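You operate a simulated robot arm through the tools that you are given. There is no shell and no other tool.

Carry out the task below with a simulated robot arm. There is one attempt and no reset: what you move stays moved.

Task
Put both wrenches from the cart top away, lock up and tick BACK.
Fine: each in the slot with its word, top red drawer of the black cart; shut it; the red bar is the lock; tick with the cart's blue marker and put that back. Set down upright: blue marker.

Only the result counts: the job must be done as asked and must still hold three seconds after the hand-in. Knocking over, shifting, dropping, spilling or breaking anything else fails it.

Robot
A 6-joint arm with a two-finger gripper on a trunk, on a base that moves. Base frame: it is fixed to the floor where the robot stands at the start and does not move with it; the origin is under the middle of the robot, x ahead of it, y to its left, z up. Units: cm, rad, N and s.
With the tool pointing down near the work surface it reaches from about 10 to 38 cm from the robot's upright axis, wherever it stands. Its first joint turns from -2.007 to 2.007 rad. Places, roughly: red bar of the black cart [30, -50, 70]; tool sheet [70, -20, 80]; top of the black cart [70, 10, 80]; top red drawer [60, -10, 70]. Payload 2.1 kg.
The TCP is the grasp point between the finger pads, 2 cm short of the fingertips. In the tool frame z runs along the fingers and y along their closing line. The gripper opens to 10 cm; its body begins 6.3 cm behind the TCP.
Orientation is that of the tool frame in the base frame, as a unit quaternion [w, x, y, z]. With the fingers straight down and closing along the base's y, the tool's x points along the base's -x, its y along +y and its z along -z.

Tools
- The arm moves only by the tool drive_tool. Its argument "deltas" is a list of rows, each a list of 3 entries, a list of its own where there are three numbers: the shift along the base's x, y, z in cm, then the turn, a rotation vector about the base's x, y, z in rad, then the closure, from 0 (fully open) to 1 (shut). In form: [[[tx, ty, tz], [ax, ay, az], grip], ...]. A call has 1 to 20 rows; each row is the pose to reach, as a shift and turn from the pose commanded when the call began. A row lasts 0.2 s, in which the tool goes at most 5 cm and 0.15 rad; a call with a longer step from one row to the next is refused whole, and so is a gripper value outside its range. A pose out of reach is approached as far as the arm can. The call stops where the force on the tool passes 40 N (or 10 N more than at its start, if that is more) or the arm is blocked; 0.2 s more then pass. Each finger travels about 15.3 cm/s and halts on what it meets, pressing with about 26 N; the grip force reading is that of the motor and also rises with nothing between the fingers. The clock runs only during rows and for 0.2 s after the last one: add rows that repeat a pose to give the fingers time. The reply holds the time, the measured pose of the TCP, the force on the tool along the base axes, the opening and the grip force, in the units named above and with some noise, with the torque about the TCP (base axes, N m) and any sound that the robot's microphone picked up, and new pictures: "pictures" is both (left out), scene, wrist or none.
- Cameras (640 x 400 px; columns grow to the right, rows downward): "scene" is now at [0.41, 7.46, 160.29]; the picture's right is [-0.38, -0.93, 0.00], its down [-0.79, 0.32, -0.52] and it looks along [0.48, -0.20, -0.85] (base axes); focal length 293 px, centre (320, 200). "wrist" rides on the gripper at [7, -1.9, -9.9] in the tool frame; the picture's right is [0.26, 0.97, 0.00], its down [-0.75, 0.20, -0.63] and it looks along [-0.61, 0.16, 0.78] (tool axes); focal length 230 px, centre (320, 200). There is no depth. A picture from a camera that has moved, and an enlarged one, comes with that camera's place and axes in the base frame and with its lens.
- slide_trunk(by): slides the trunk up (or, below 0, down) by that many cm; the arm and the scene camera ride with it, the base frame stays. It gives what a move gives, with no picture.
- steer(legs): drives the robot by 1 to 6 legs, each [ahead, turn to the left] in cm and rad, along the robot's own axes; the way and the turn of a leg run together, so that a leg with both is an arc; at most 150 cm and 3.142 rad a leg. The arm and the cameras ride along, it lands a little off, and it stops where it bumps. It gives what a move gives, and a new picture of the scene camera.
- head_to(pan, tilt): turns the head with the scene camera to pan (to the left, within 2.705 rad either way) and tilt (down, from -0.506 to 1.204), counted from straight ahead of the robot. It gives what a move gives, and a new picture of the scene camera.
- zoom(camera, box): a new picture of the part [left, top, right, bottom] of that camera's present view, enlarged. No time passes.
- close_job(): hands the job in; it is judged then, once.

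Places have to be worked out from the pictures, the camera data and where the tool is seen. Open the gripper and draw the arm clear of the work before you hand the job in, unless the task says otherwise.

The tools are called as a command line: name --argument value ..., lists and objects as JSON in quotes. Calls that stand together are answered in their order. drive_tool: Moves the arm, as the interface text tells. Its arguments: {"type":"object","properties":{"deltas":{"type":"array","items":{"type":"array"}},"pictures":{"type":"string","enum":["both","scene","wrist","none"]}},"required":["deltas"]} The other tools are called the same way: slide_trunk (by) moves the trunk up or down; steer (legs) drives the base; head_to (pan, tilt) turns the head that bears the scene camera; zoom (camera, box) takes an enlarged picture of a part of a camera's view; close_job () hands the job in.

At the start:

```text
t: 0.0
tcp_pos: [27.67, -7.11, 111.86]
tool_rot: [0.0, 0.003, 1.0, -0.001]
force: [-1.1, -0.4, 0.2]
wrist_torque: [0.0, -0.02, -0.01]
grip_width: 9.99
grip_force: 0.1
trunk travel left (down, up): [-82.5, 16.5]
robot x, y, heading: [-0.21, -4.44, 0.002]
head pan, tilt (commanded): [-0.389, 1.021]
```

scene: 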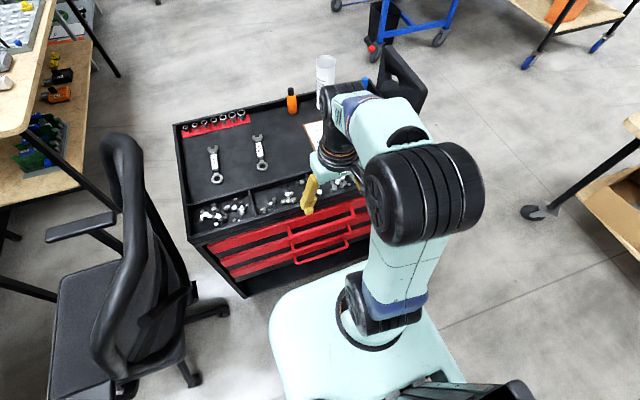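
wrist: 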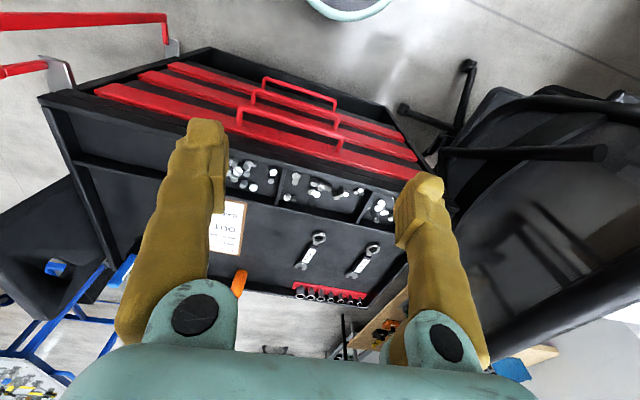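

I begin by looking closely at the cart top in both cameras, to find the wrenches, their words, the sheet and the marker.

zoom --camera "scene" --box '[170, 80, 330, 180]'

zoom --camera "scene" --box '[290, 40, 450, 140]'

zoom --camera "wrist" --box '[190, 180, 400, 311]'

zoom --camera "wrist" --box '[0, 0, 320, 200]'

```text
4.00 times, centred on (250, 130) of scene
camera zoom: at [0.41, 7.46, 160.29], right [-0.38, -0.93, 0.0], down [-0.79, 0.32, -0.52], along [0.48, -0.2, -0.85], focal length 1172 px, centre (600, 480)
```

zoom: 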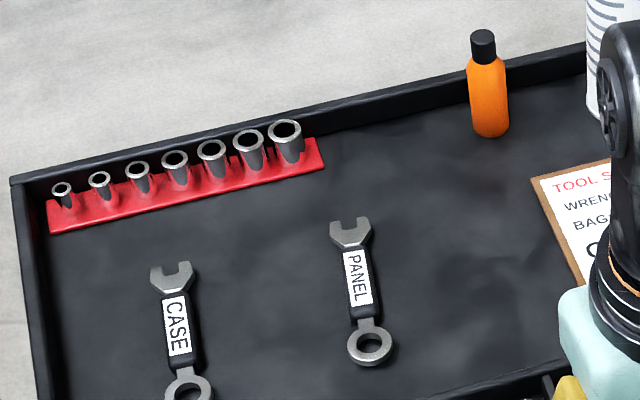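

```text
4.00 times, centred on (370, 90) of scene
camera zoom: at [0.41, 7.46, 160.29], right [-0.38, -0.93, 0.0], down [-0.79, 0.32, -0.52], along [0.48, -0.2, -0.85], focal length 1172 px, centre (120, 640)
```

zoom: 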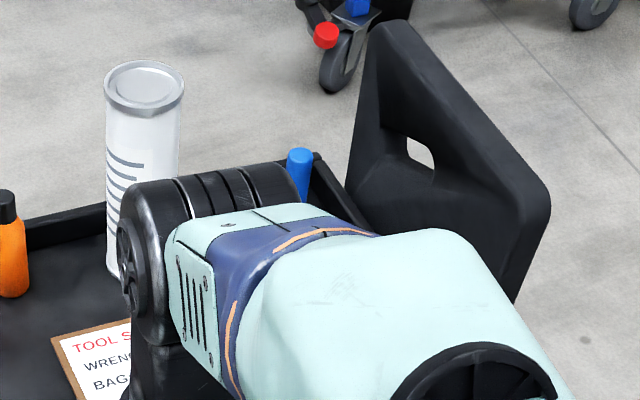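

```text
3.05 times, centred on (295, 246) of wrist
camera zoom: at [20.74, -9.03, 121.87], right [-0.25, 0.97, 0.0], down [0.75, 0.2, 0.63], along [0.61, 0.16, -0.78], focal length 701 px, centre (396, 61)
```

zoom: 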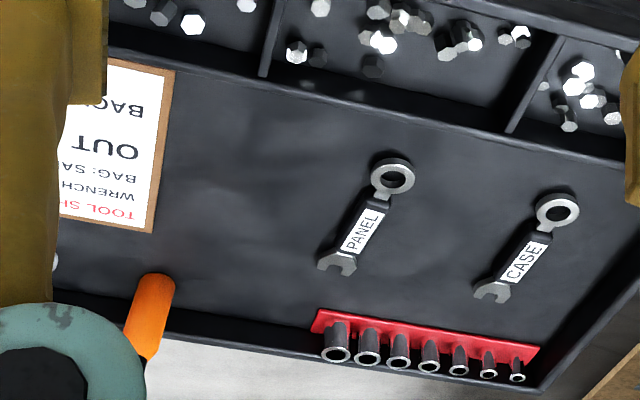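

```text
2.00 times, centred on (160, 100) of wrist
camera zoom: at [20.74, -9.03, 121.87], right [-0.25, 0.97, 0.0], down [0.75, 0.2, 0.63], along [0.61, 0.16, -0.78], focal length 460 px, centre (640, 400)
```

zoom: 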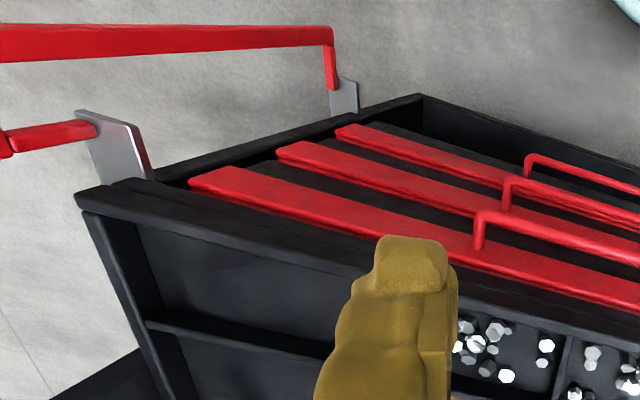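

The wrenches read CASE and PANEL, and the sheet lies partly hidden behind the arm. I turn the head towards the red bar on the cart's right side to see how it is hinged.

head_to --pan -0.95 --tilt 0.85

```text
t: 1.0
tcp_pos: [27.72, -7.13, 111.97]
tool_rot: [0.0, 0.003, 1.0, 0.0]
force: [0.3, -0.9, 0.0]
wrist_torque: [0.01, -0.01, 0.0]
grip_width: 10.01
grip_force: 0.1
trunk travel left (down, up): [-82.5, 16.5]
robot x, y, heading: [-0.05, -4.17, -0.002]
head pan, tilt (commanded): [-0.949, 0.85]
camera scene: at [-1.35, 3.69, 161.55], right [-0.81, -0.58, 0.0], down [-0.44, 0.61, -0.66], along [0.38, -0.54, -0.75], focal length 293 px, centre (320, 200)
```

scene: 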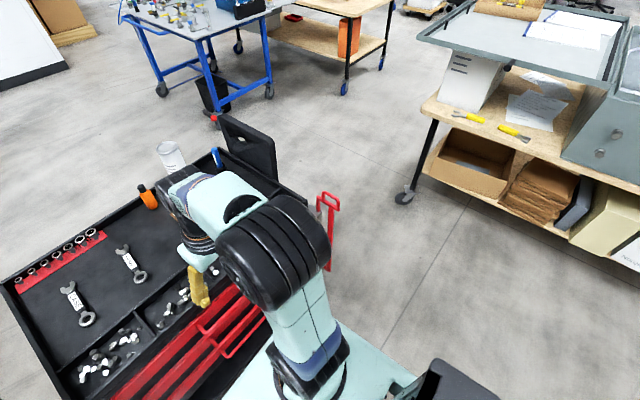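

The arm hides the bar and part of the sheet. I look straight down ahead to see how far the robot's own base reaches relative to the cart front.

head_to --pan 0.0 --tilt 1.204

head_to --pan -1.4 --tilt 1.0

```text
t: 2.2
tcp_pos: [27.72, -7.16, 111.94]
tool_rot: [0.0, 0.002, 1.0, 0.0]
force: [0.1, 0.8, 0.5]
wrist_torque: [-0.04, -0.05, -0.01]
grip_width: 10.01
grip_force: 0.0
trunk travel left (down, up): [-82.5, 16.5]
robot x, y, heading: [-0.09, -4.22, -0.005]
head pan, tilt (commanded): [0.0, 1.201]
camera scene: at [-0.32, 10.03, 159.18], right [0.0, -1.0, 0.0], down [-0.93, 0.0, -0.36], along [0.36, 0.0, -0.93], focal length 293 px, centre (320, 200)
```

scene: 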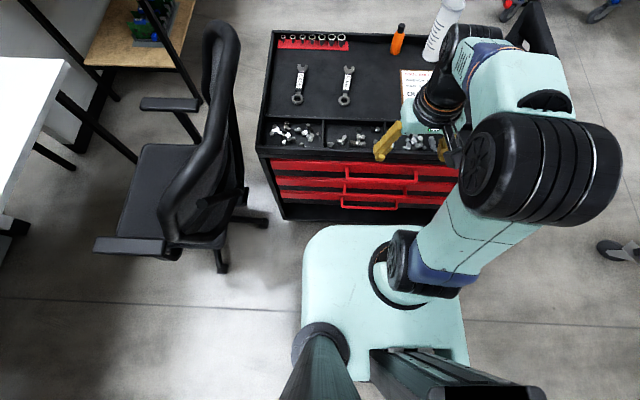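

```text
t: 3.7
tcp_pos: [27.6, -7.21, 112.08]
tool_rot: [0.0, 0.003, 1.0, 0.001]
force: [0.2, 0.0, 0.1]
wrist_torque: [0.02, 0.01, -0.01]
grip_width: 9.99
grip_force: 0.1
trunk travel left (down, up): [-82.5, 16.5]
robot x, y, heading: [0.18, -3.95, 0.001]
head pan, tilt (commanded): [-1.4, 1.0]
camera scene: at [-4.72, 3.19, 160.43], right [-0.99, -0.17, 0.0], down [-0.14, 0.83, -0.54], along [0.09, -0.53, -0.84], focal length 293 px, centre (320, 200)
```

scene: 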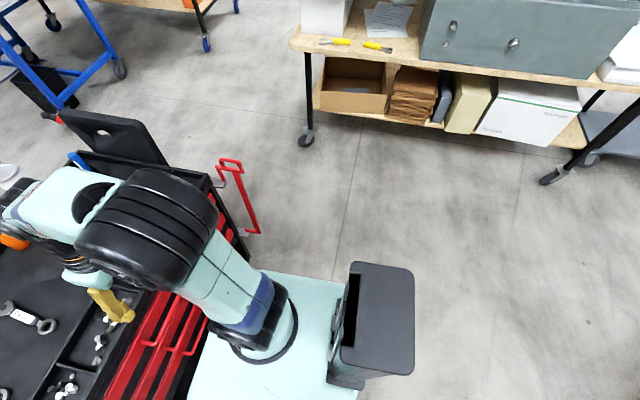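

The robot's trunk plate sits about at z 95 and ends near x 18. I zoom on the wrist view to see what the teal shape below is (base or plate), and on the bar.

zoom --camera "wrist" --box '[240, 0, 480, 150]'

zoom --camera "scene" --box '[80, 120, 320, 270]'

```text
2.67 times, centred on (360, 75) of wrist
camera zoom: at [20.74, -9.03, 121.87], right [-0.25, 0.97, 0.0], down [0.75, 0.2, 0.63], along [0.61, 0.16, -0.78], focal length 614 px, centre (213, 533)
```

zoom: 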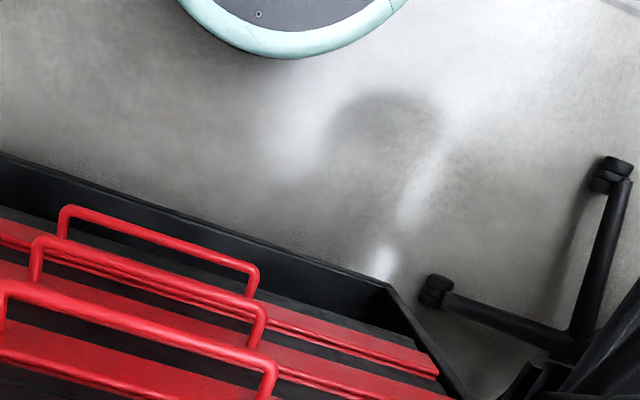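

```text
2.67 times, centred on (200, 195) of scene
camera zoom: at [-4.72, 3.19, 160.43], right [-0.99, -0.17, 0.0], down [-0.14, 0.83, -0.54], along [0.09, -0.53, -0.84], focal length 781 px, centre (640, 213)
```

zoom: 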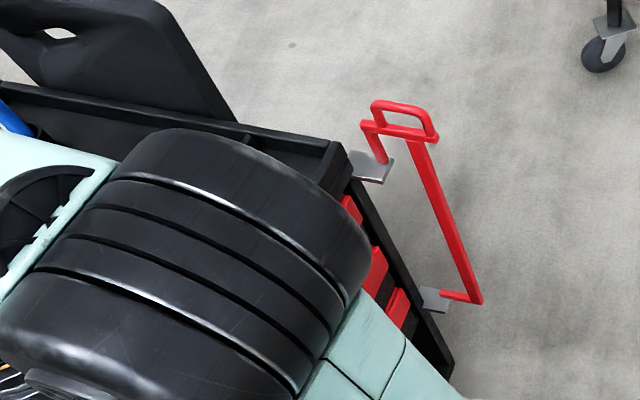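

The base is a round disc about 21 cm in radius, and the bar is a U-frame hung on two steel brackets at the cart's right front edge. I test how far the arm really reaches forward at this height, with the tool down, well above the cart.

drive_tool --deltas '[[[4, 0, 0], [0, 0, 0], 0], [[8, 0, 0], [0, 0, 0], 0], [[12, 0, 0], [0, 0, 0], 0], [[16, 0, 0], [0, 0, 0], 0], [[20, 0, 0], [0, 0, 0], 0], [[24, 0, 0], [0, 0, 0], 0], [[28, 0, 0], [0, 0, 0], 0], [[28, 0, 0], [0, 0, 0], 0]]' --pictures "both"

```text
t: 5.5
tcp_pos: [46.39, -6.39, 109.4]
tool_rot: [0.0, 0.003, 1.0, 0.0]
force: [0.1, 0.6, -1.1]
wrist_torque: [0.04, -0.01, -0.01]
grip_width: 9.98
grip_force: 0.0
out of reach, approached as far as the arm can: row 5, 6, 7, 8
trunk travel left (down, up): [-82.5, 16.5]
robot x, y, heading: [-0.38, -4.3, 0.001]
head pan, tilt (commanded): [-1.4, 1.0]
camera scene: at [-4.77, 3.19, 160.43], right [-0.99, -0.17, 0.0], down [-0.14, 0.83, -0.54], along [0.09, -0.53, -0.84], focal length 293 px, centre (320, 200)
camera wrist: at [39.39, -8.28, 119.38], right [-0.25, 0.97, 0.0], down [0.75, 0.2, 0.63], along [0.61, 0.16, -0.78], focal length 230 px, centre (320, 200)
```

scene: 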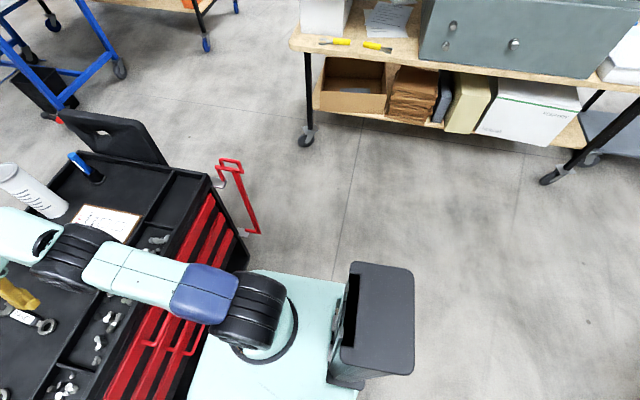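
wrist: 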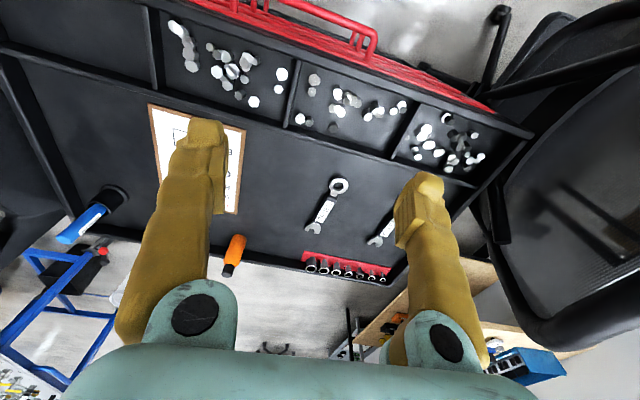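

At full stretch the tool gets to about 46 cm ahead of the robot's middle, and the marker (blue, in a dark holder at the back right) and sheet are now visible. I zoom in on these before going on.

zoom --camera "scene" --box '[0, 100, 240, 250]'

zoom --camera "wrist" --box '[30, 90, 270, 240]'

zoom --camera "wrist" --box '[280, 160, 440, 260]'

head_to --pan -0.6 --tilt 0.85

```text
2.67 times, centred on (120, 175) of scene
camera zoom: at [-4.77, 3.19, 160.43], right [-0.99, -0.17, 0.0], down [-0.14, 0.83, -0.54], along [0.09, -0.53, -0.84], focal length 781 px, centre (853, 267)
```

zoom: 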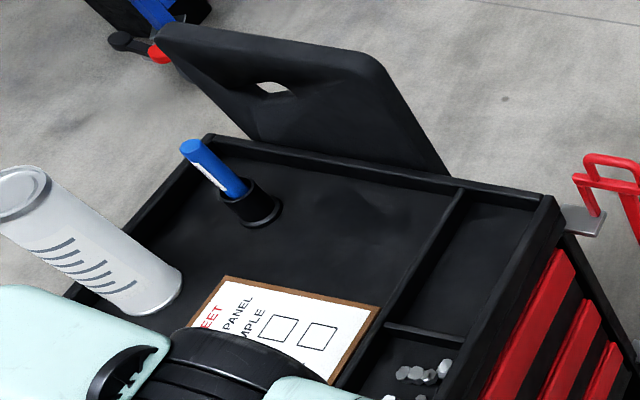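

```text
2.67 times, centred on (150, 165) of wrist
camera zoom: at [39.39, -8.28, 119.38], right [-0.25, 0.97, 0.0], down [0.75, 0.2, 0.63], along [0.61, 0.16, -0.78], focal length 614 px, centre (773, 293)
```

zoom: 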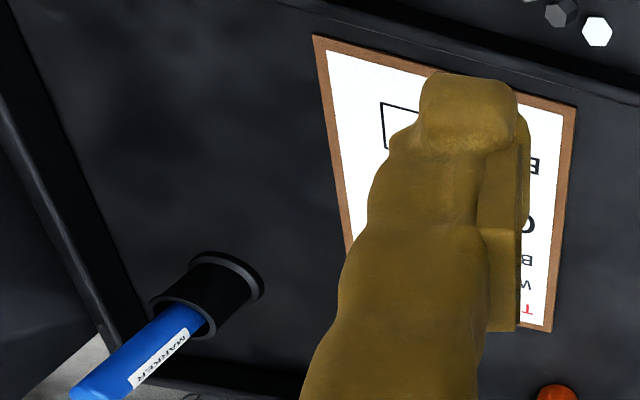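

```text
4.00 times, centred on (360, 210) of wrist
camera zoom: at [39.39, -8.28, 119.38], right [-0.25, 0.97, 0.0], down [0.75, 0.2, 0.63], along [0.61, 0.16, -0.78], focal length 920 px, centre (160, 160)
```

zoom: 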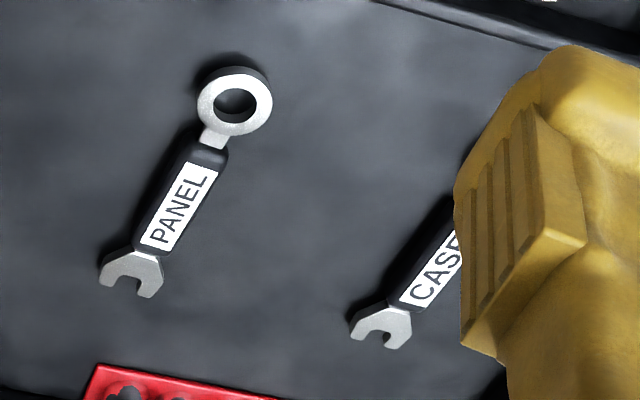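

```text
t: 6.7
tcp_pos: [46.4, -6.37, 109.41]
tool_rot: [0.0, 0.003, 1.0, 0.001]
force: [0.0, 0.0, -0.1]
wrist_torque: [-0.03, 0.03, 0.0]
grip_width: 10.01
grip_force: 0.1
trunk travel left (down, up): [-82.5, 16.5]
robot x, y, heading: [0.31, -4.11, -0.002]
head pan, tilt (commanded): [-0.6, 0.85]
camera scene: at [0.53, 5.62, 161.55], right [-0.57, -0.82, 0.0], down [-0.62, 0.42, -0.66], along [0.54, -0.37, -0.75], focal length 293 px, centre (320, 200)
```

scene: 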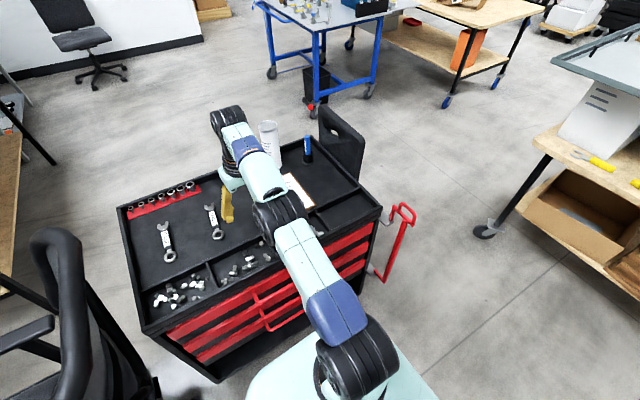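

The marker stands in a round cup at the back right. I zoom on the cart's lower front edge and on the sheet from this head pose.

zoom --camera "scene" --box '[100, 275, 300, 400]'

zoom --camera "scene" --box '[220, 100, 420, 225]'

zoom --camera "scene" --box '[340, 180, 500, 280]'

```text
3.20 times, centred on (200, 338) of scene
camera zoom: at [0.53, 5.62, 161.55], right [-0.57, -0.82, 0.0], down [-0.62, 0.42, -0.66], along [0.54, -0.37, -0.75], focal length 938 px, centre (704, -240)
```

zoom: 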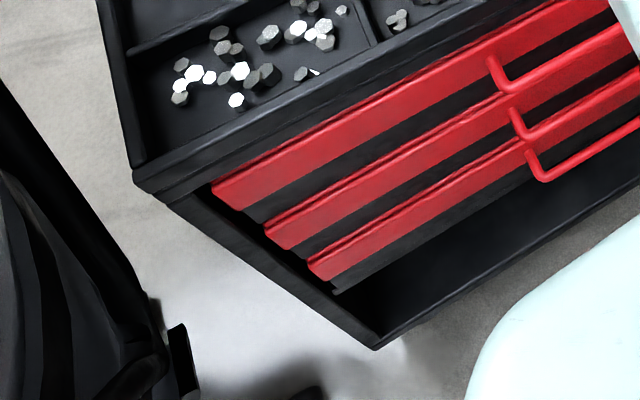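

```text
3.20 times, centred on (320, 162) of scene
camera zoom: at [0.53, 5.62, 161.55], right [-0.57, -0.82, 0.0], down [-0.62, 0.42, -0.66], along [0.54, -0.37, -0.75], focal length 938 px, centre (320, 320)
```

zoom: 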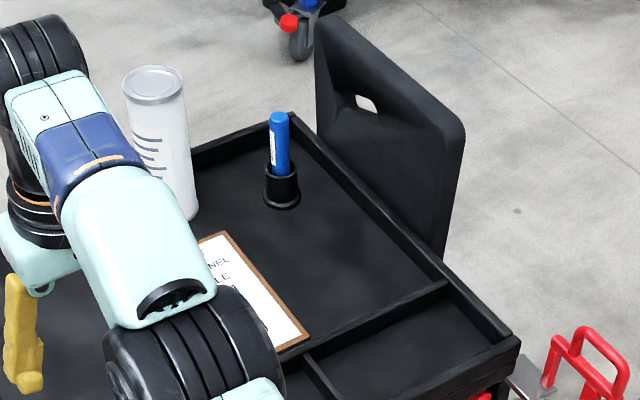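

```text
4.00 times, centred on (420, 230) of scene
camera zoom: at [0.53, 5.62, 161.55], right [-0.57, -0.82, 0.0], down [-0.62, 0.42, -0.66], along [0.54, -0.37, -0.75], focal length 1172 px, centre (-80, 80)
```

zoom: 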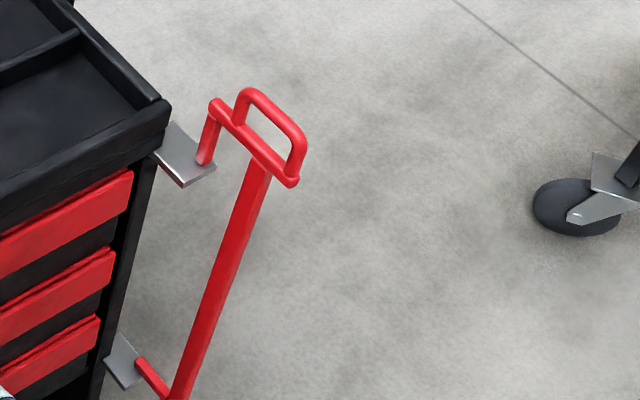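

The cart has three drawers and an open or dark lower part. I need to know the height of my round base versus the gap under the cart, so I turn the wrist about the vertical while drawing back a bit, to look back at the robot's own base.

drive_tool --deltas '[[[-2, 0, 0], [0, 0, 0.15], 0], [[-4, 0, 0], [0, 0, 0.3], 0], [[-6, 0, 0], [0, 0, 0.45], 0], [[-8, 0, 0], [0, 0, 0.6], 0], [[-10, 0, 0], [0, 0, 0.75], 0], [[-10, 0, 0], [0, 0, 0.9], 0], [[-10, 0, 0], [0, 0, 1.05], 0], [[-10, 0, 0], [0, 0, 1.2], 0], [[-10, 0, 0], [0, 0, 1.35], 0], [[-10, 0, 0], [0, 0, 1.5], 0], [[-10, 0, 0], [0, 0, 1.65], 0], [[-10, 0, 0], [0, 0, 1.8], 0], [[-10, 0, 0], [0, 0, 1.95], 0], [[-10, 0, 0], [0, 0, 2.1], 0], [[-10, 0, 0], [0, 0, 2.25], 0], [[-10, 0, 0], [0, 0, 2.4], 0], [[-10, 0, 0], [0, 0, 2.55], 0], [[-10, 0, 0], [0, 0, 2.7], 0], [[-10, 0, 0], [0, 0, 2.85], 0], [[-10, 0, 0], [0, 0, 3.0], 0]]' --pictures "both"

```text
t: 10.9
tcp_pos: [36.4, -4.82, 109.72]
tool_rot: [0.005, 0.997, -0.076, 0.0]
force: [1.1, -0.3, -0.2]
wrist_torque: [-0.02, -0.01, -0.03]
grip_width: 9.98
grip_force: 0.1
out of reach, approached as far as the arm can: row 20
trunk travel left (down, up): [-82.5, 16.5]
robot x, y, heading: [-0.39, -4.36, 0.005]
head pan, tilt (commanded): [-0.6, 0.85]
camera scene: at [0.55, 5.8, 161.54], right [-0.56, -0.83, 0.0], down [-0.62, 0.42, -0.66], along [0.54, -0.37, -0.75], focal length 293 px, centre (320, 200)
camera wrist: at [43.52, -4.01, 119.69], right [0.11, -0.99, 0.01], down [-0.77, -0.08, 0.63], along [-0.63, -0.08, -0.78], focal length 230 px, centre (320, 200)
```

scene: 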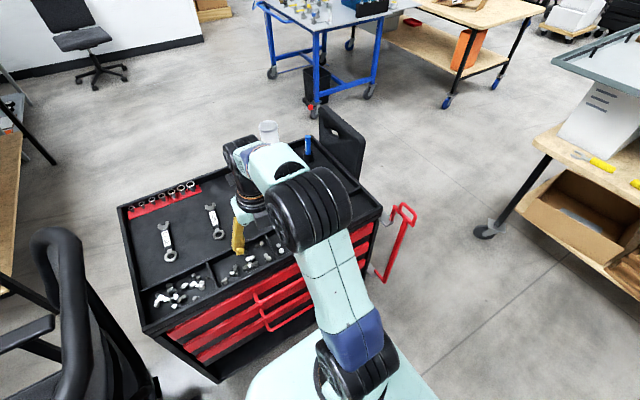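
wrist: 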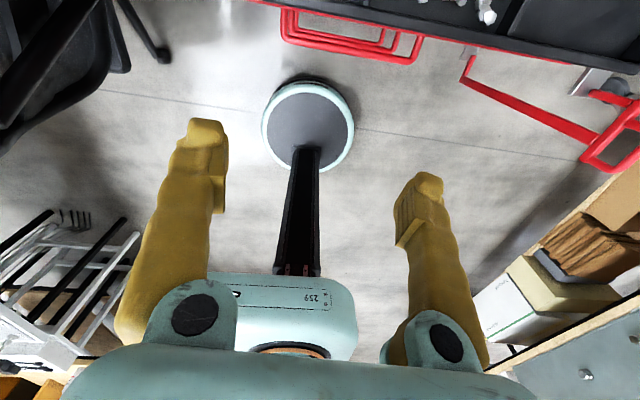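

I zoom on the disc base and column to judge the base's height and shape.

zoom --camera "wrist" --box '[220, 60, 400, 172]'

zoom --camera "wrist" --box '[400, 0, 640, 150]'

zoom --camera "wrist" --box '[220, 0, 460, 150]'

```text
3.56 times, centred on (310, 116) of wrist
camera zoom: at [43.52, -4.01, 119.69], right [0.11, -0.99, 0.01], down [-0.77, -0.08, 0.63], along [-0.63, -0.08, -0.78], focal length 818 px, centre (356, 499)
```

zoom: 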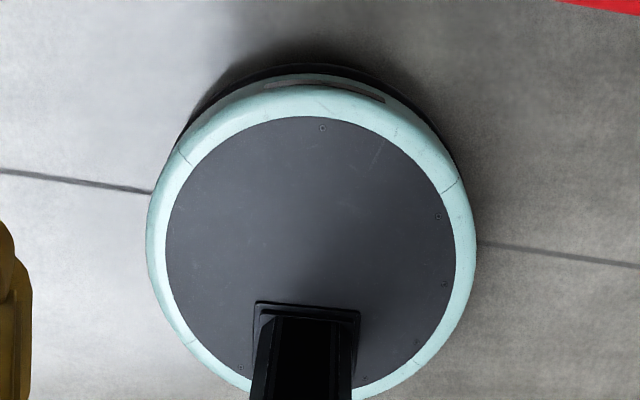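

```text
2.67 times, centred on (520, 75) of wrist
camera zoom: at [43.52, -4.01, 119.69], right [0.11, -0.99, 0.01], down [-0.77, -0.08, 0.63], along [-0.63, -0.08, -0.78], focal length 614 px, centre (-213, 533)
```

zoom: 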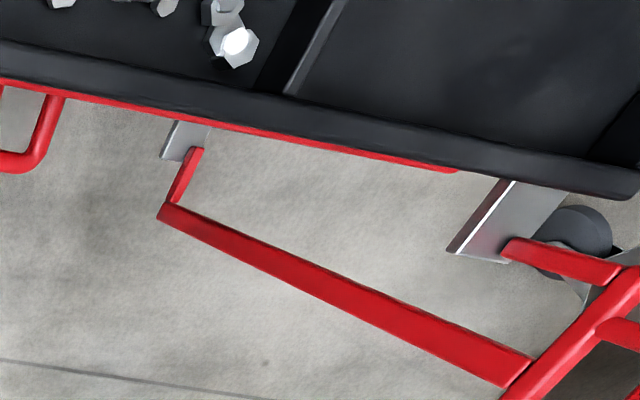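

```text
2.67 times, centred on (340, 75) of wrist
camera zoom: at [43.52, -4.01, 119.69], right [0.11, -0.99, 0.01], down [-0.77, -0.08, 0.63], along [-0.63, -0.08, -0.78], focal length 614 px, centre (267, 533)
```

zoom: 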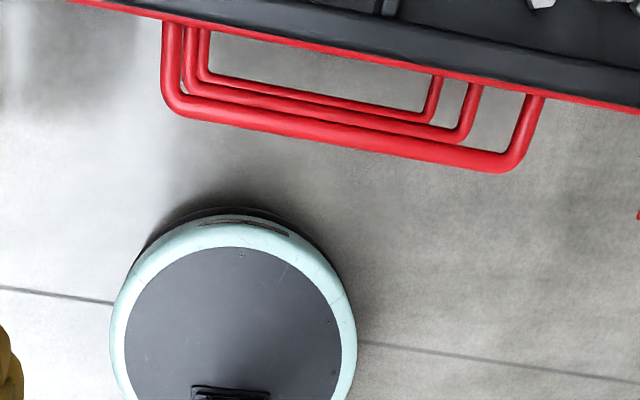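

My base is about 20 cm high and 20 cm in radius, so it cannot go under the cart; I will have to tilt the tool for the far reaches. Before backing off to open the drawer I look behind the robot for free floor.

head_to --pan 2.6 --tilt 0.7

head_to --pan -2.6 --tilt 0.7

```text
t: 13.6
tcp_pos: [36.28, -5.04, 109.74]
tool_rot: [0.005, 0.997, -0.077, 0.001]
force: [-0.4, 0.9, 0.5]
wrist_torque: [0.02, 0.01, 0.03]
grip_width: 10.02
grip_force: 0.1
trunk travel left (down, up): [-82.5, 16.5]
robot x, y, heading: [-0.52, -4.11, 0.003]
head pan, tilt (commanded): [2.601, 0.7]
camera scene: at [-13.19, 14.44, 162.77], right [0.52, 0.86, 0.0], down [0.55, -0.33, -0.76], along [-0.66, 0.39, -0.64], focal length 293 px, centre (320, 200)
```

scene: 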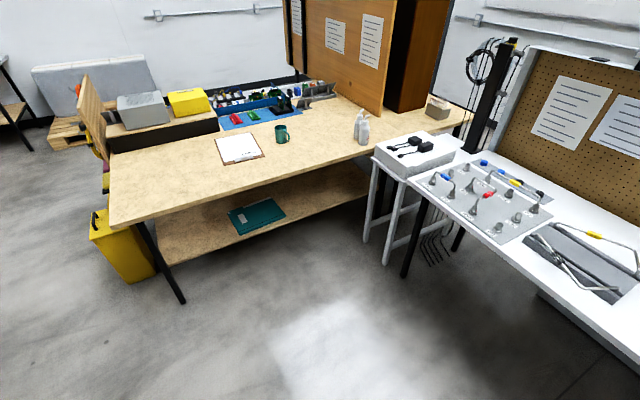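

```text
t: 17.7
tcp_pos: [36.25, -5.03, 109.79]
tool_rot: [0.004, 0.997, -0.078, 0.0]
force: [-0.2, -0.8, -0.1]
wrist_torque: [0.01, -0.02, -0.01]
grip_width: 10.02
grip_force: 0.0
trunk travel left (down, up): [-82.5, 16.5]
robot x, y, heading: [-0.27, -3.92, 0.001]
head pan, tilt (commanded): [-2.601, 0.7]
camera scene: at [-13.2, 5.68, 162.77], right [-0.52, 0.86, 0.0], down [0.55, 0.33, -0.77], along [-0.66, -0.39, -0.64], focal length 293 px, centre (320, 200)
```

scene: 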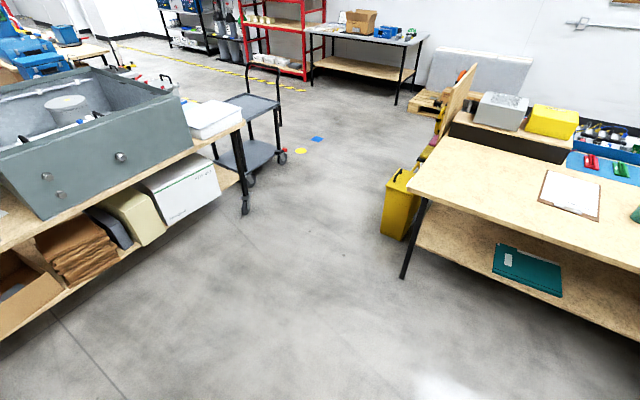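

There is about a metre of free floor behind the robot. I turn the wrist back to the front-looking pose and draw the arm in.

drive_tool --deltas '[[[-1, 0, 0], [0, 0, -0.15], 0], [[-2, 0, 0], [0, 0, -0.3], 0], [[-3, 0, 0], [0, 0, -0.45], 0], [[-4, 0, 0], [0, 0, -0.6], 0], [[-5, 0, 0], [0, 0, -0.75], 0], [[-6, 0, 0], [0, 0, -0.9], 0], [[-7, 0, 0], [0, 0, -1.05], 0], [[-8, 0, 0], [0, 0, -1.2], 0], [[-9, 0, 0], [0, 0, -1.35], 0], [[-9, 0, 0], [0, 0, -1.5], 0], [[-9, 0, 0], [0, 0, -1.65], 0], [[-9, 0, 0], [0, 0, -1.8], 0], [[-9, 0, 0], [0, 0, -1.95], 0], [[-9, 0, 0], [0, 0, -2.1], 0], [[-9, 0, 0], [0, 0, -2.25], 0], [[-9, 0, 0], [0, 0, -2.4], 0], [[-9, 0, 0], [0, 0, -2.55], 0], [[-9, 0, 0], [0, 0, -2.7], 0], [[-9, 0, 0], [0, 0, -2.85], 0], [[-9, 0, 0], [0, 0, -2.99], 0]]' --pictures "none"

steer --legs '[[-25, 0]]'

head_to --pan -0.3 --tilt 0.75

```text
t: 21.9
tcp_pos: [27.27, -5.09, 109.56]
tool_rot: [0.001, -0.001, 1.0, -0.001]
force: [0.5, -0.1, 0.3]
wrist_torque: [-0.01, 0.04, 0.0]
grip_width: 9.98
grip_force: 0.0
trunk travel left (down, up): [-82.5, 16.5]
robot x, y, heading: [-0.05, -3.7, 0.0]
head pan, tilt (commanded): [-2.601, 0.7]
```

```text
t: 23.7
tcp_pos: [2.32, -4.99, 109.49]
tool_rot: [-0.001, -0.005, 1.0, -0.001]
force: [-0.3, -0.3, 0.6]
wrist_torque: [0.02, 0.02, 0.02]
grip_width: 10.01
grip_force: 0.1
trunk travel left (down, up): [-82.5, 16.5]
robot x, y, heading: [-25.17, -4.3, 0.01]
head pan, tilt (commanded): [-2.601, 0.7]
camera scene: at [-38.06, 5.53, 162.79], right [-0.52, 0.85, 0.0], down [0.55, 0.33, -0.77], along [-0.65, -0.4, -0.64], focal length 293 px, centre (320, 200)
```

scene: 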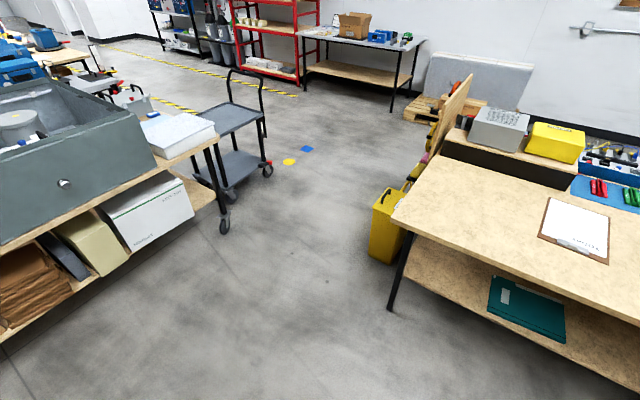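

```text
t: 25.8
tcp_pos: [2.32, -4.97, 109.47]
tool_rot: [0.0, -0.005, 1.0, 0.0]
force: [-0.7, 0.3, 0.6]
wrist_torque: [0.0, -0.03, 0.02]
grip_width: 10.01
grip_force: 0.1
trunk travel left (down, up): [-82.5, 16.5]
robot x, y, heading: [-25.36, -3.96, 0.002]
head pan, tilt (commanded): [-0.3, 0.75]
camera scene: at [-23.02, 7.54, 162.35], right [-0.29, -0.96, 0.0], down [-0.65, 0.2, -0.73], along [0.7, -0.21, -0.68], focal length 293 px, centre (320, 200)
```

scene: 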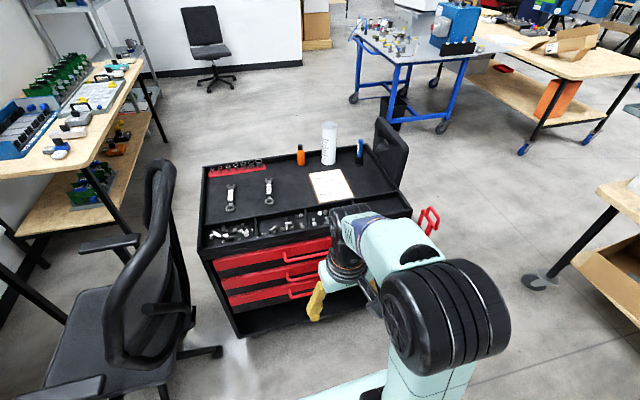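

From here the cart front is visible: three red-fronted drawers with bail handles, over an open lower shelf. I zoom on the drawers, the handles and the sheet.

zoom --camera "scene" --box '[190, 200, 350, 300]'

zoom --camera "scene" --box '[280, 110, 440, 210]'

zoom --camera "scene" --box '[190, 250, 350, 350]'

```text
4.00 times, centred on (270, 250) of scene
camera zoom: at [-23.02, 7.54, 162.35], right [-0.29, -0.96, 0.0], down [-0.65, 0.2, -0.73], along [0.7, -0.21, -0.68], focal length 1172 px, centre (520, 0)
```

zoom: 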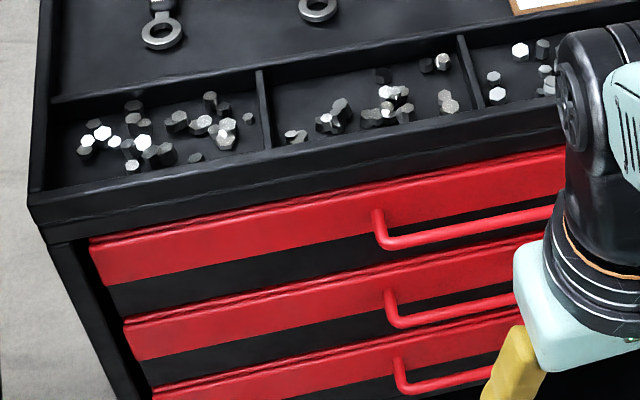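

```text
4.00 times, centred on (360, 160) of scene
camera zoom: at [-23.02, 7.54, 162.35], right [-0.29, -0.96, 0.0], down [-0.65, 0.2, -0.73], along [0.7, -0.21, -0.68], focal length 1172 px, centre (160, 360)
```

zoom: 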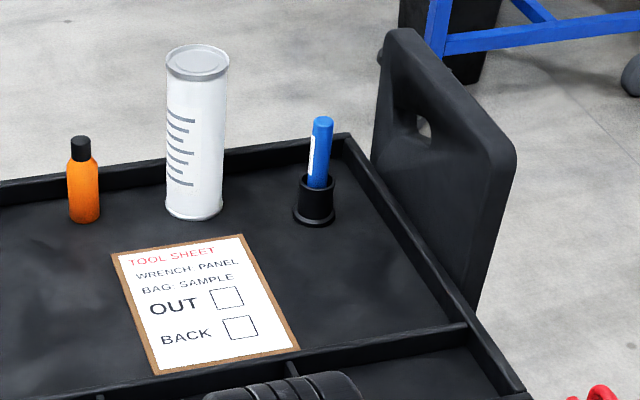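

```text
4.00 times, centred on (270, 300) of scene
camera zoom: at [-23.02, 7.54, 162.35], right [-0.29, -0.96, 0.0], down [-0.65, 0.2, -0.73], along [0.7, -0.21, -0.68], focal length 1172 px, centre (520, -200)
```

zoom: 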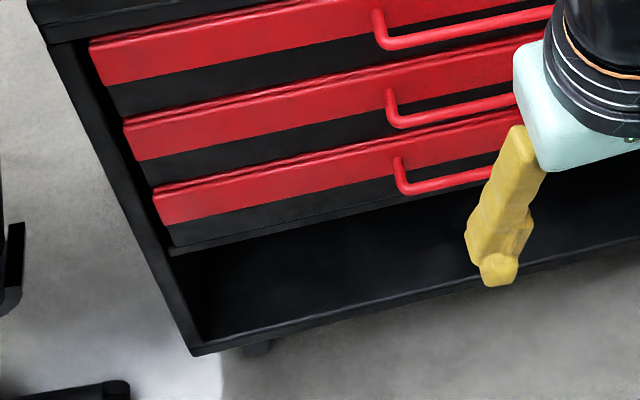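

Triangulating several views puts the cart's top surface at about z 82, the top drawer's handle bar at about x 39.5, z 75, y from 1 to −22, and the marker cup at about (78, −41). I lower the trunk so that the shoulder comes level with the handle.

slide_trunk --by -38

drive_tool --deltas '[[[2, -0.5, 0.3], [0.09, -0.09, -0.09], 0], [[4, -1, 0.6], [0.17, -0.17, -0.17], 0], [[6, -1.5, 0.9], [0.255, -0.255, -0.255], 0], [[8, -2, 1.2], [0.34, -0.34, -0.34], 0], [[10, -2.5, 1.5], [0.425, -0.425, -0.425], 0], [[12, -3, 1.8], [0.51, -0.51, -0.51], 0], [[14, -3.5, 2.1], [0.595, -0.595, -0.595], 0], [[16, -4, 2.4], [0.68, -0.68, -0.68], 0], [[18, -4.5, 2.7], [0.765, -0.765, -0.765], 0], [[19, -5, 3], [0.85, -0.85, -0.85], 0], [[20, -5.5, 3.3], [0.935, -0.935, -0.935], 0], [[21, -5.5, 3.5], [1.02, -1.02, -1.02], 0], [[21.5, -5.5, 3.5], [1.105, -1.105, -1.105], 0], [[22, -5.5, 3.5], [1.16, -1.16, -1.16], 0], [[22, -5.5, 3.5], [1.209, -1.209, -1.209], 0]]' --pictures "both"

```text
t: 29.5
tcp_pos: [2.31, -4.79, 71.61]
tool_rot: [0.0, -0.005, 1.0, 0.0]
force: [-0.4, 0.3, 0.0]
wrist_torque: [-0.03, -0.01, 0.02]
grip_width: 10.0
grip_force: 0.0
trunk travel left (down, up): [-44.5, 54.5]
robot x, y, heading: [-25.05, -3.99, 0.009]
head pan, tilt (commanded): [-0.3, 0.75]
```

```text
refused: row 1 steps farther than a row can; nothing moved
```

The first step was slightly over the turn limit; I repeat it with smaller steps.

drive_tool --deltas '[[[2, -0.5, 0.3], [0.085, -0.085, -0.085], 0], [[4, -1, 0.6], [0.17, -0.17, -0.17], 0], [[6, -1.5, 0.9], [0.255, -0.255, -0.255], 0], [[8, -2, 1.2], [0.34, -0.34, -0.34], 0], [[10, -2.5, 1.5], [0.425, -0.425, -0.425], 0], [[12, -3, 1.8], [0.51, -0.51, -0.51], 0], [[14, -3.5, 2.1], [0.595, -0.595, -0.595], 0], [[16, -4, 2.4], [0.68, -0.68, -0.68], 0], [[18, -4.5, 2.7], [0.765, -0.765, -0.765], 0], [[19, -5, 3], [0.85, -0.85, -0.85], 0], [[20, -5.5, 3.3], [0.935, -0.935, -0.935], 0], [[21, -5.5, 3.5], [1.02, -1.02, -1.02], 0], [[21.5, -5.5, 3.5], [1.105, -1.105, -1.105], 0], [[22, -5.5, 3.5], [1.16, -1.16, -1.16], 0], [[22, -5.5, 3.5], [1.209, -1.209, -1.209], 0]]' --pictures "both"

```text
t: 32.7
tcp_pos: [24.21, -10.36, 75.08]
tool_rot: [0.503, 0.498, 0.502, 0.497]
force: [0.0, 0.3, 0.4]
wrist_torque: [-0.01, -0.01, 0.03]
grip_width: 10.03
grip_force: 0.0
trunk travel left (down, up): [-44.5, 54.5]
robot x, y, heading: [-24.86, -4.3, 0.004]
head pan, tilt (commanded): [-0.3, 0.75]
camera scene: at [-23.01, 7.55, 124.35], right [-0.29, -0.96, 0.0], down [-0.65, 0.2, -0.73], along [0.7, -0.21, -0.68], focal length 293 px, centre (320, 200)
camera wrist: at [14.36, -3.44, 73.23], right [0.0, 0.27, 0.96], down [-0.63, -0.75, 0.21], along [0.78, -0.61, 0.17], focal length 230 px, centre (320, 200)
```

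scene: 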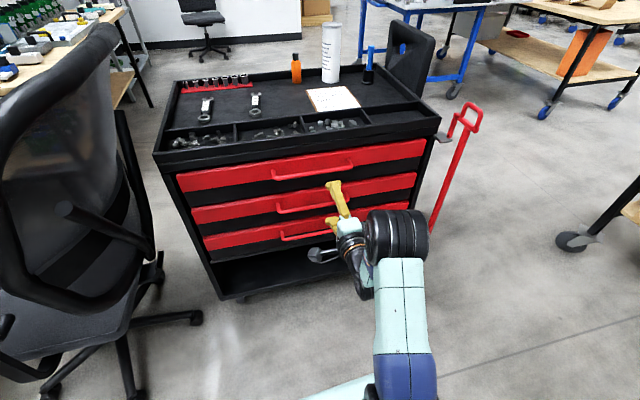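
wrist: 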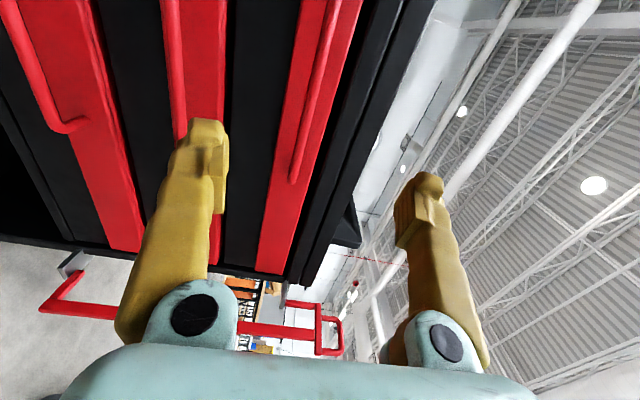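

The wrist and scene views agree on the handle bar at about z 74.7, x 39.3 near y −10. I narrow the fingers to about 5 cm and advance so that they straddle the bar from above and below.

drive_tool --deltas '[[[2, 0, 0], [0, 0, 0], 0.5], [[5, 0, -0.2], [0, 0, 0], 0.5], [[8, 0, -0.3], [0, 0, 0], 0.5], [[11, 0, -0.3], [0, 0, 0], 0.5], [[13, 0, -0.3], [0, 0, 0], 0.5], [[13, 0, -0.3], [0, 0, 0], 0.5]]' --pictures "both"

```text
t: 34.1
tcp_pos: [37.17, -11.46, 74.79]
tool_rot: [0.5, 0.496, 0.505, 0.499]
force: [0.5, 0.0, 0.2]
wrist_torque: [0.01, -0.04, -0.01]
grip_width: 5.0
grip_force: 0.1
out of reach, approached as far as the arm can: row 2, 3, 4, 5, 6
trunk travel left (down, up): [-44.5, 54.5]
robot x, y, heading: [-25.56, -3.52, 0.003]
head pan, tilt (commanded): [-0.3, 0.75]
camera scene: at [-23.03, 7.53, 124.35], right [-0.29, -0.96, 0.0], down [-0.65, 0.2, -0.73], along [0.7, -0.21, -0.68], focal length 293 px, centre (320, 200)
camera wrist: at [27.39, -4.58, 72.89], right [0.0, 0.27, 0.96], down [-0.62, -0.75, 0.21], along [0.78, -0.6, 0.17], focal length 230 px, centre (320, 200)
```

scene: 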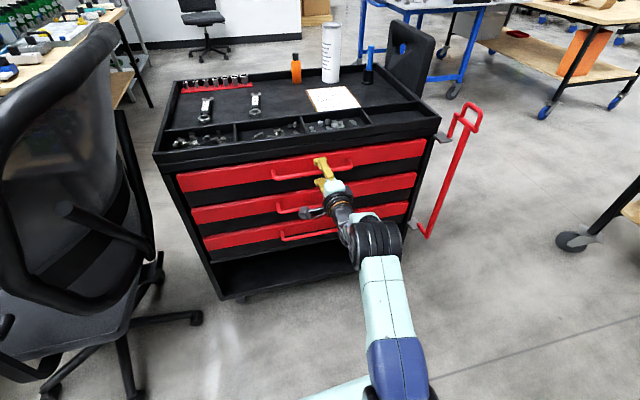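
wrist: 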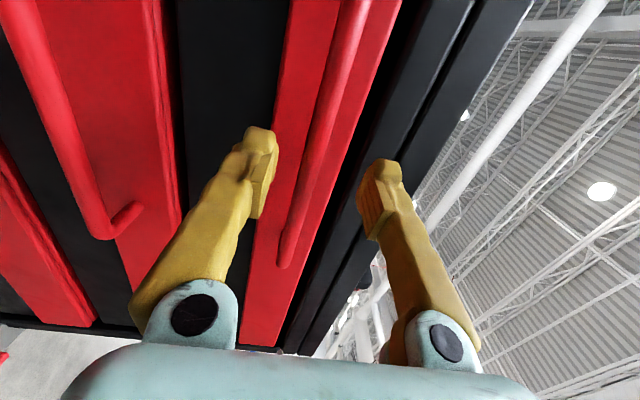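

The arm is at full stretch about 2 cm short of the bar, with the bar already lying between the fingertips. I drive the base forward 2.3 cm to seat the bar between the pads.

steer --legs '[[2.3, 0]]'

zoom --camera "wrist" --box '[160, 0, 480, 200]'

```text
t: 34.9
tcp_pos: [39.72, -11.38, 74.8]
tool_rot: [0.5, 0.495, 0.505, 0.5]
force: [0.2, -0.2, -0.3]
wrist_torque: [0.03, -0.01, -0.03]
grip_width: 5.02
grip_force: 0.2
trunk travel left (down, up): [-44.5, 54.5]
robot x, y, heading: [-22.35, -3.94, 0.001]
head pan, tilt (commanded): [-0.3, 0.75]
camera scene: at [-20.54, 7.55, 124.35], right [-0.29, -0.96, 0.0], down [-0.65, 0.2, -0.73], along [0.7, -0.21, -0.68], focal length 293 px, centre (320, 200)
```

scene: 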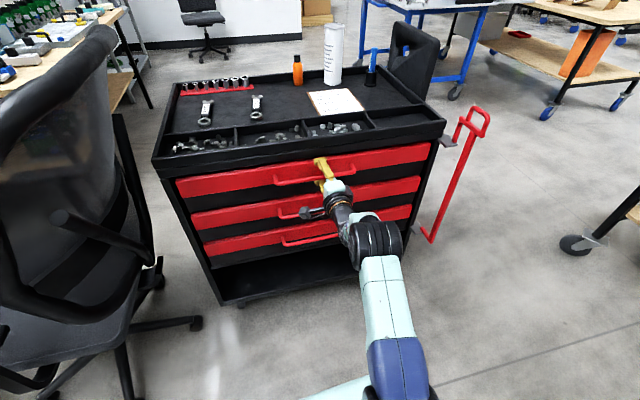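

```text
2.00 times, centred on (320, 100) of wrist
camera zoom: at [29.81, -4.58, 72.85], right [0.0, 0.27, 0.96], down [-0.62, -0.75, 0.21], along [0.78, -0.6, 0.17], focal length 460 px, centre (320, 400)
```

zoom: 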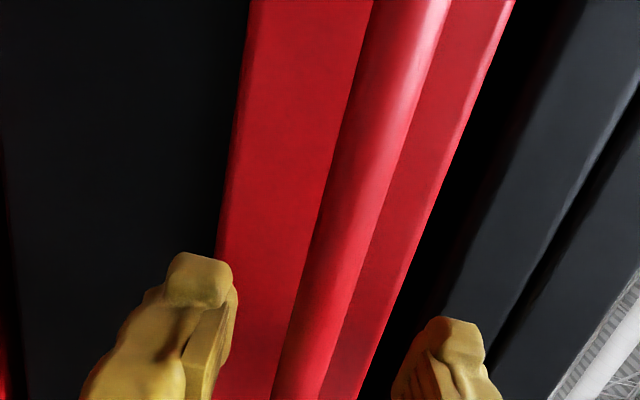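

The bar lies between the pads. I close the fingers on it.

drive_tool --deltas '[[[0, 0, 0], [0, 0, 0], 0.8], [[0, 0, 0], [0, 0, 0], 1], [[0, 0, 0], [0, 0, 0], 1], [[0, 0, 0], [0, 0, 0], 1]]' --pictures "wrist"

```text
t: 35.9
tcp_pos: [39.95, -11.48, 74.08]
tool_rot: [0.496, 0.5, 0.508, 0.496]
force: [-8.8, 0.5, -29.5]
wrist_torque: [0.05, -0.16, 0.02]
grip_width: 0.61
grip_force: 29.3
trunk travel left (down, up): [-44.5, 54.5]
robot x, y, heading: [-23.08, -3.86, 0.001]
head pan, tilt (commanded): [-0.3, 0.75]
camera wrist: at [29.95, -4.59, 72.4], right [0.01, 0.27, 0.96], down [-0.62, -0.75, 0.22], along [0.78, -0.6, 0.16], focal length 230 px, centre (320, 200)
```

wrist: 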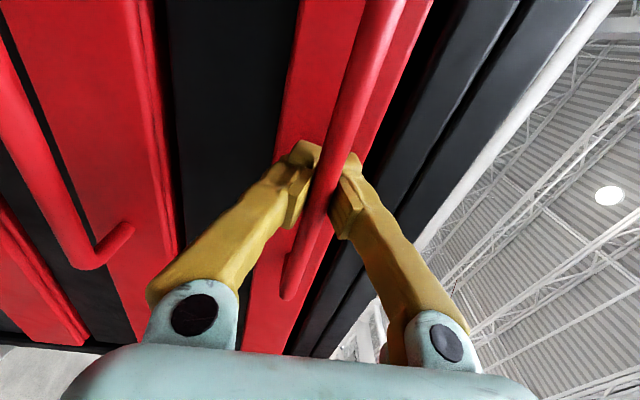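

The bar is gripped, a little lower than my commanded height (hence the 29 N). I ease down 0.8 cm, then pull slowly along the cart's normal.

drive_tool --deltas '[[[0, 0, -0.4], [0, 0, 0], 1], [[0, 0, -0.8], [0, 0, 0], 1], [[-1, 0.04, -0.8], [0, 0, 0], 1], [[-2, 0.08, -0.8], [0, 0, 0], 1], [[-3, 0.12, -0.8], [0, 0, 0], 1], [[-4, 0.16, -0.8], [0, 0, 0], 1], [[-5, 0.2, -0.8], [0, 0, 0], 1]]' --pictures "both"

```text
t: 37.5
tcp_pos: [34.53, -11.07, 74.13]
tool_rot: [0.501, 0.494, 0.505, 0.5]
force: [0.6, 3.9, 4.1]
wrist_torque: [0.23, -0.02, 0.26]
grip_width: 0.62
grip_force: 29.3
trunk travel left (down, up): [-44.5, 54.5]
robot x, y, heading: [-22.56, -3.83, 0.005]
head pan, tilt (commanded): [-0.3, 0.75]
camera scene: at [-20.72, 7.69, 124.34], right [-0.29, -0.96, 0.0], down [-0.65, 0.2, -0.73], along [0.7, -0.21, -0.68], focal length 293 px, centre (320, 200)
camera wrist: at [24.58, -4.37, 72.21], right [0.0, 0.27, 0.96], down [-0.62, -0.75, 0.21], along [0.78, -0.6, 0.17], focal length 230 px, centre (320, 200)
```

scene: 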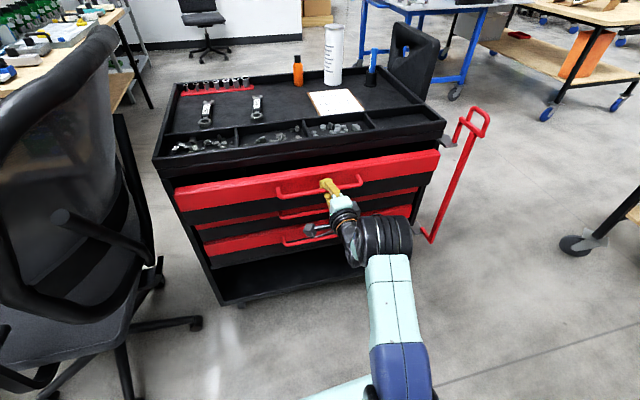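
wrist: 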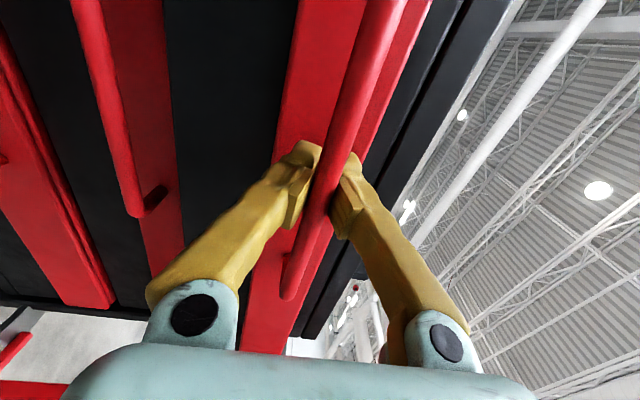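

The drawer slides out easily. I keep pulling.

drive_tool --deltas '[[[-1.5, 0.06, 0], [0, 0, 0], 1], [[-3, 0.12, 0], [0, 0, 0], 1], [[-4.5, 0.18, 0], [0, 0, 0], 1], [[-6, 0.24, 0], [0, 0, 0], 1], [[-7.5, 0.3, 0], [0, 0, 0], 1], [[-9, 0.36, 0], [0, 0, 0], 1], [[-10.5, 0.42, 0], [0, 0, 0], 1], [[-12, 0.48, 0], [0, 0, 0], 1]]' --pictures "scene"

```text
t: 39.3
tcp_pos: [22.59, -10.68, 74.07]
tool_rot: [0.502, 0.494, 0.504, 0.5]
force: [-0.1, 2.6, 13.8]
wrist_torque: [0.23, 0.1, 0.08]
grip_width: 0.61
grip_force: 29.6
trunk travel left (down, up): [-44.5, 54.5]
robot x, y, heading: [-22.51, -4.65, 0.004]
head pan, tilt (commanded): [-0.3, 0.75]
camera scene: at [-20.86, 7.65, 124.35], right [-0.29, -0.96, 0.0], down [-0.65, 0.2, -0.73], along [0.7, -0.21, -0.68], focal length 293 px, centre (320, 200)
```

scene: 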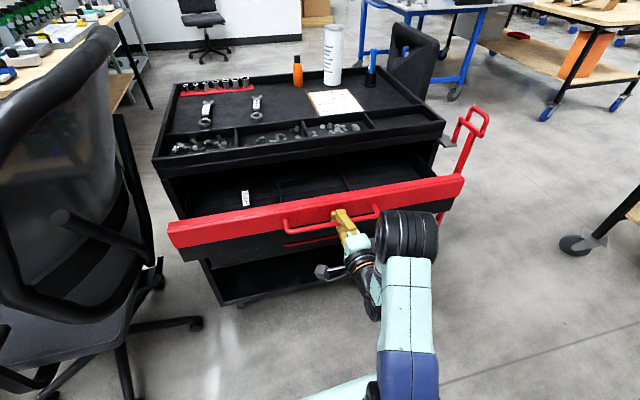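

The drawer is about 17 cm open and a white label shows inside. I zoom in on the drawer's interior.

zoom --camera "scene" --box '[160, 130, 480, 330]'

zoom --camera "scene" --box '[180, 160, 340, 260]'

```text
2.00 times, centred on (320, 230) of scene
camera zoom: at [-20.86, 7.65, 124.35], right [-0.29, -0.96, 0.0], down [-0.65, 0.2, -0.73], along [0.7, -0.21, -0.68], focal length 586 px, centre (320, 140)
```

zoom: 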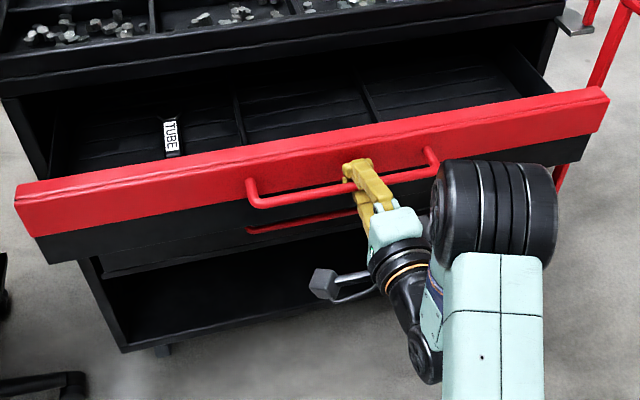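

```text
4.00 times, centred on (260, 210) of scene
camera zoom: at [-20.86, 7.65, 124.35], right [-0.29, -0.96, 0.0], down [-0.65, 0.2, -0.73], along [0.7, -0.21, -0.68], focal length 1172 px, centre (560, 160)
```

zoom: 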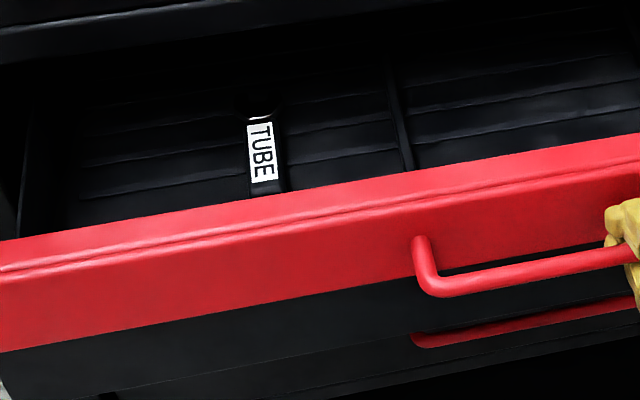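

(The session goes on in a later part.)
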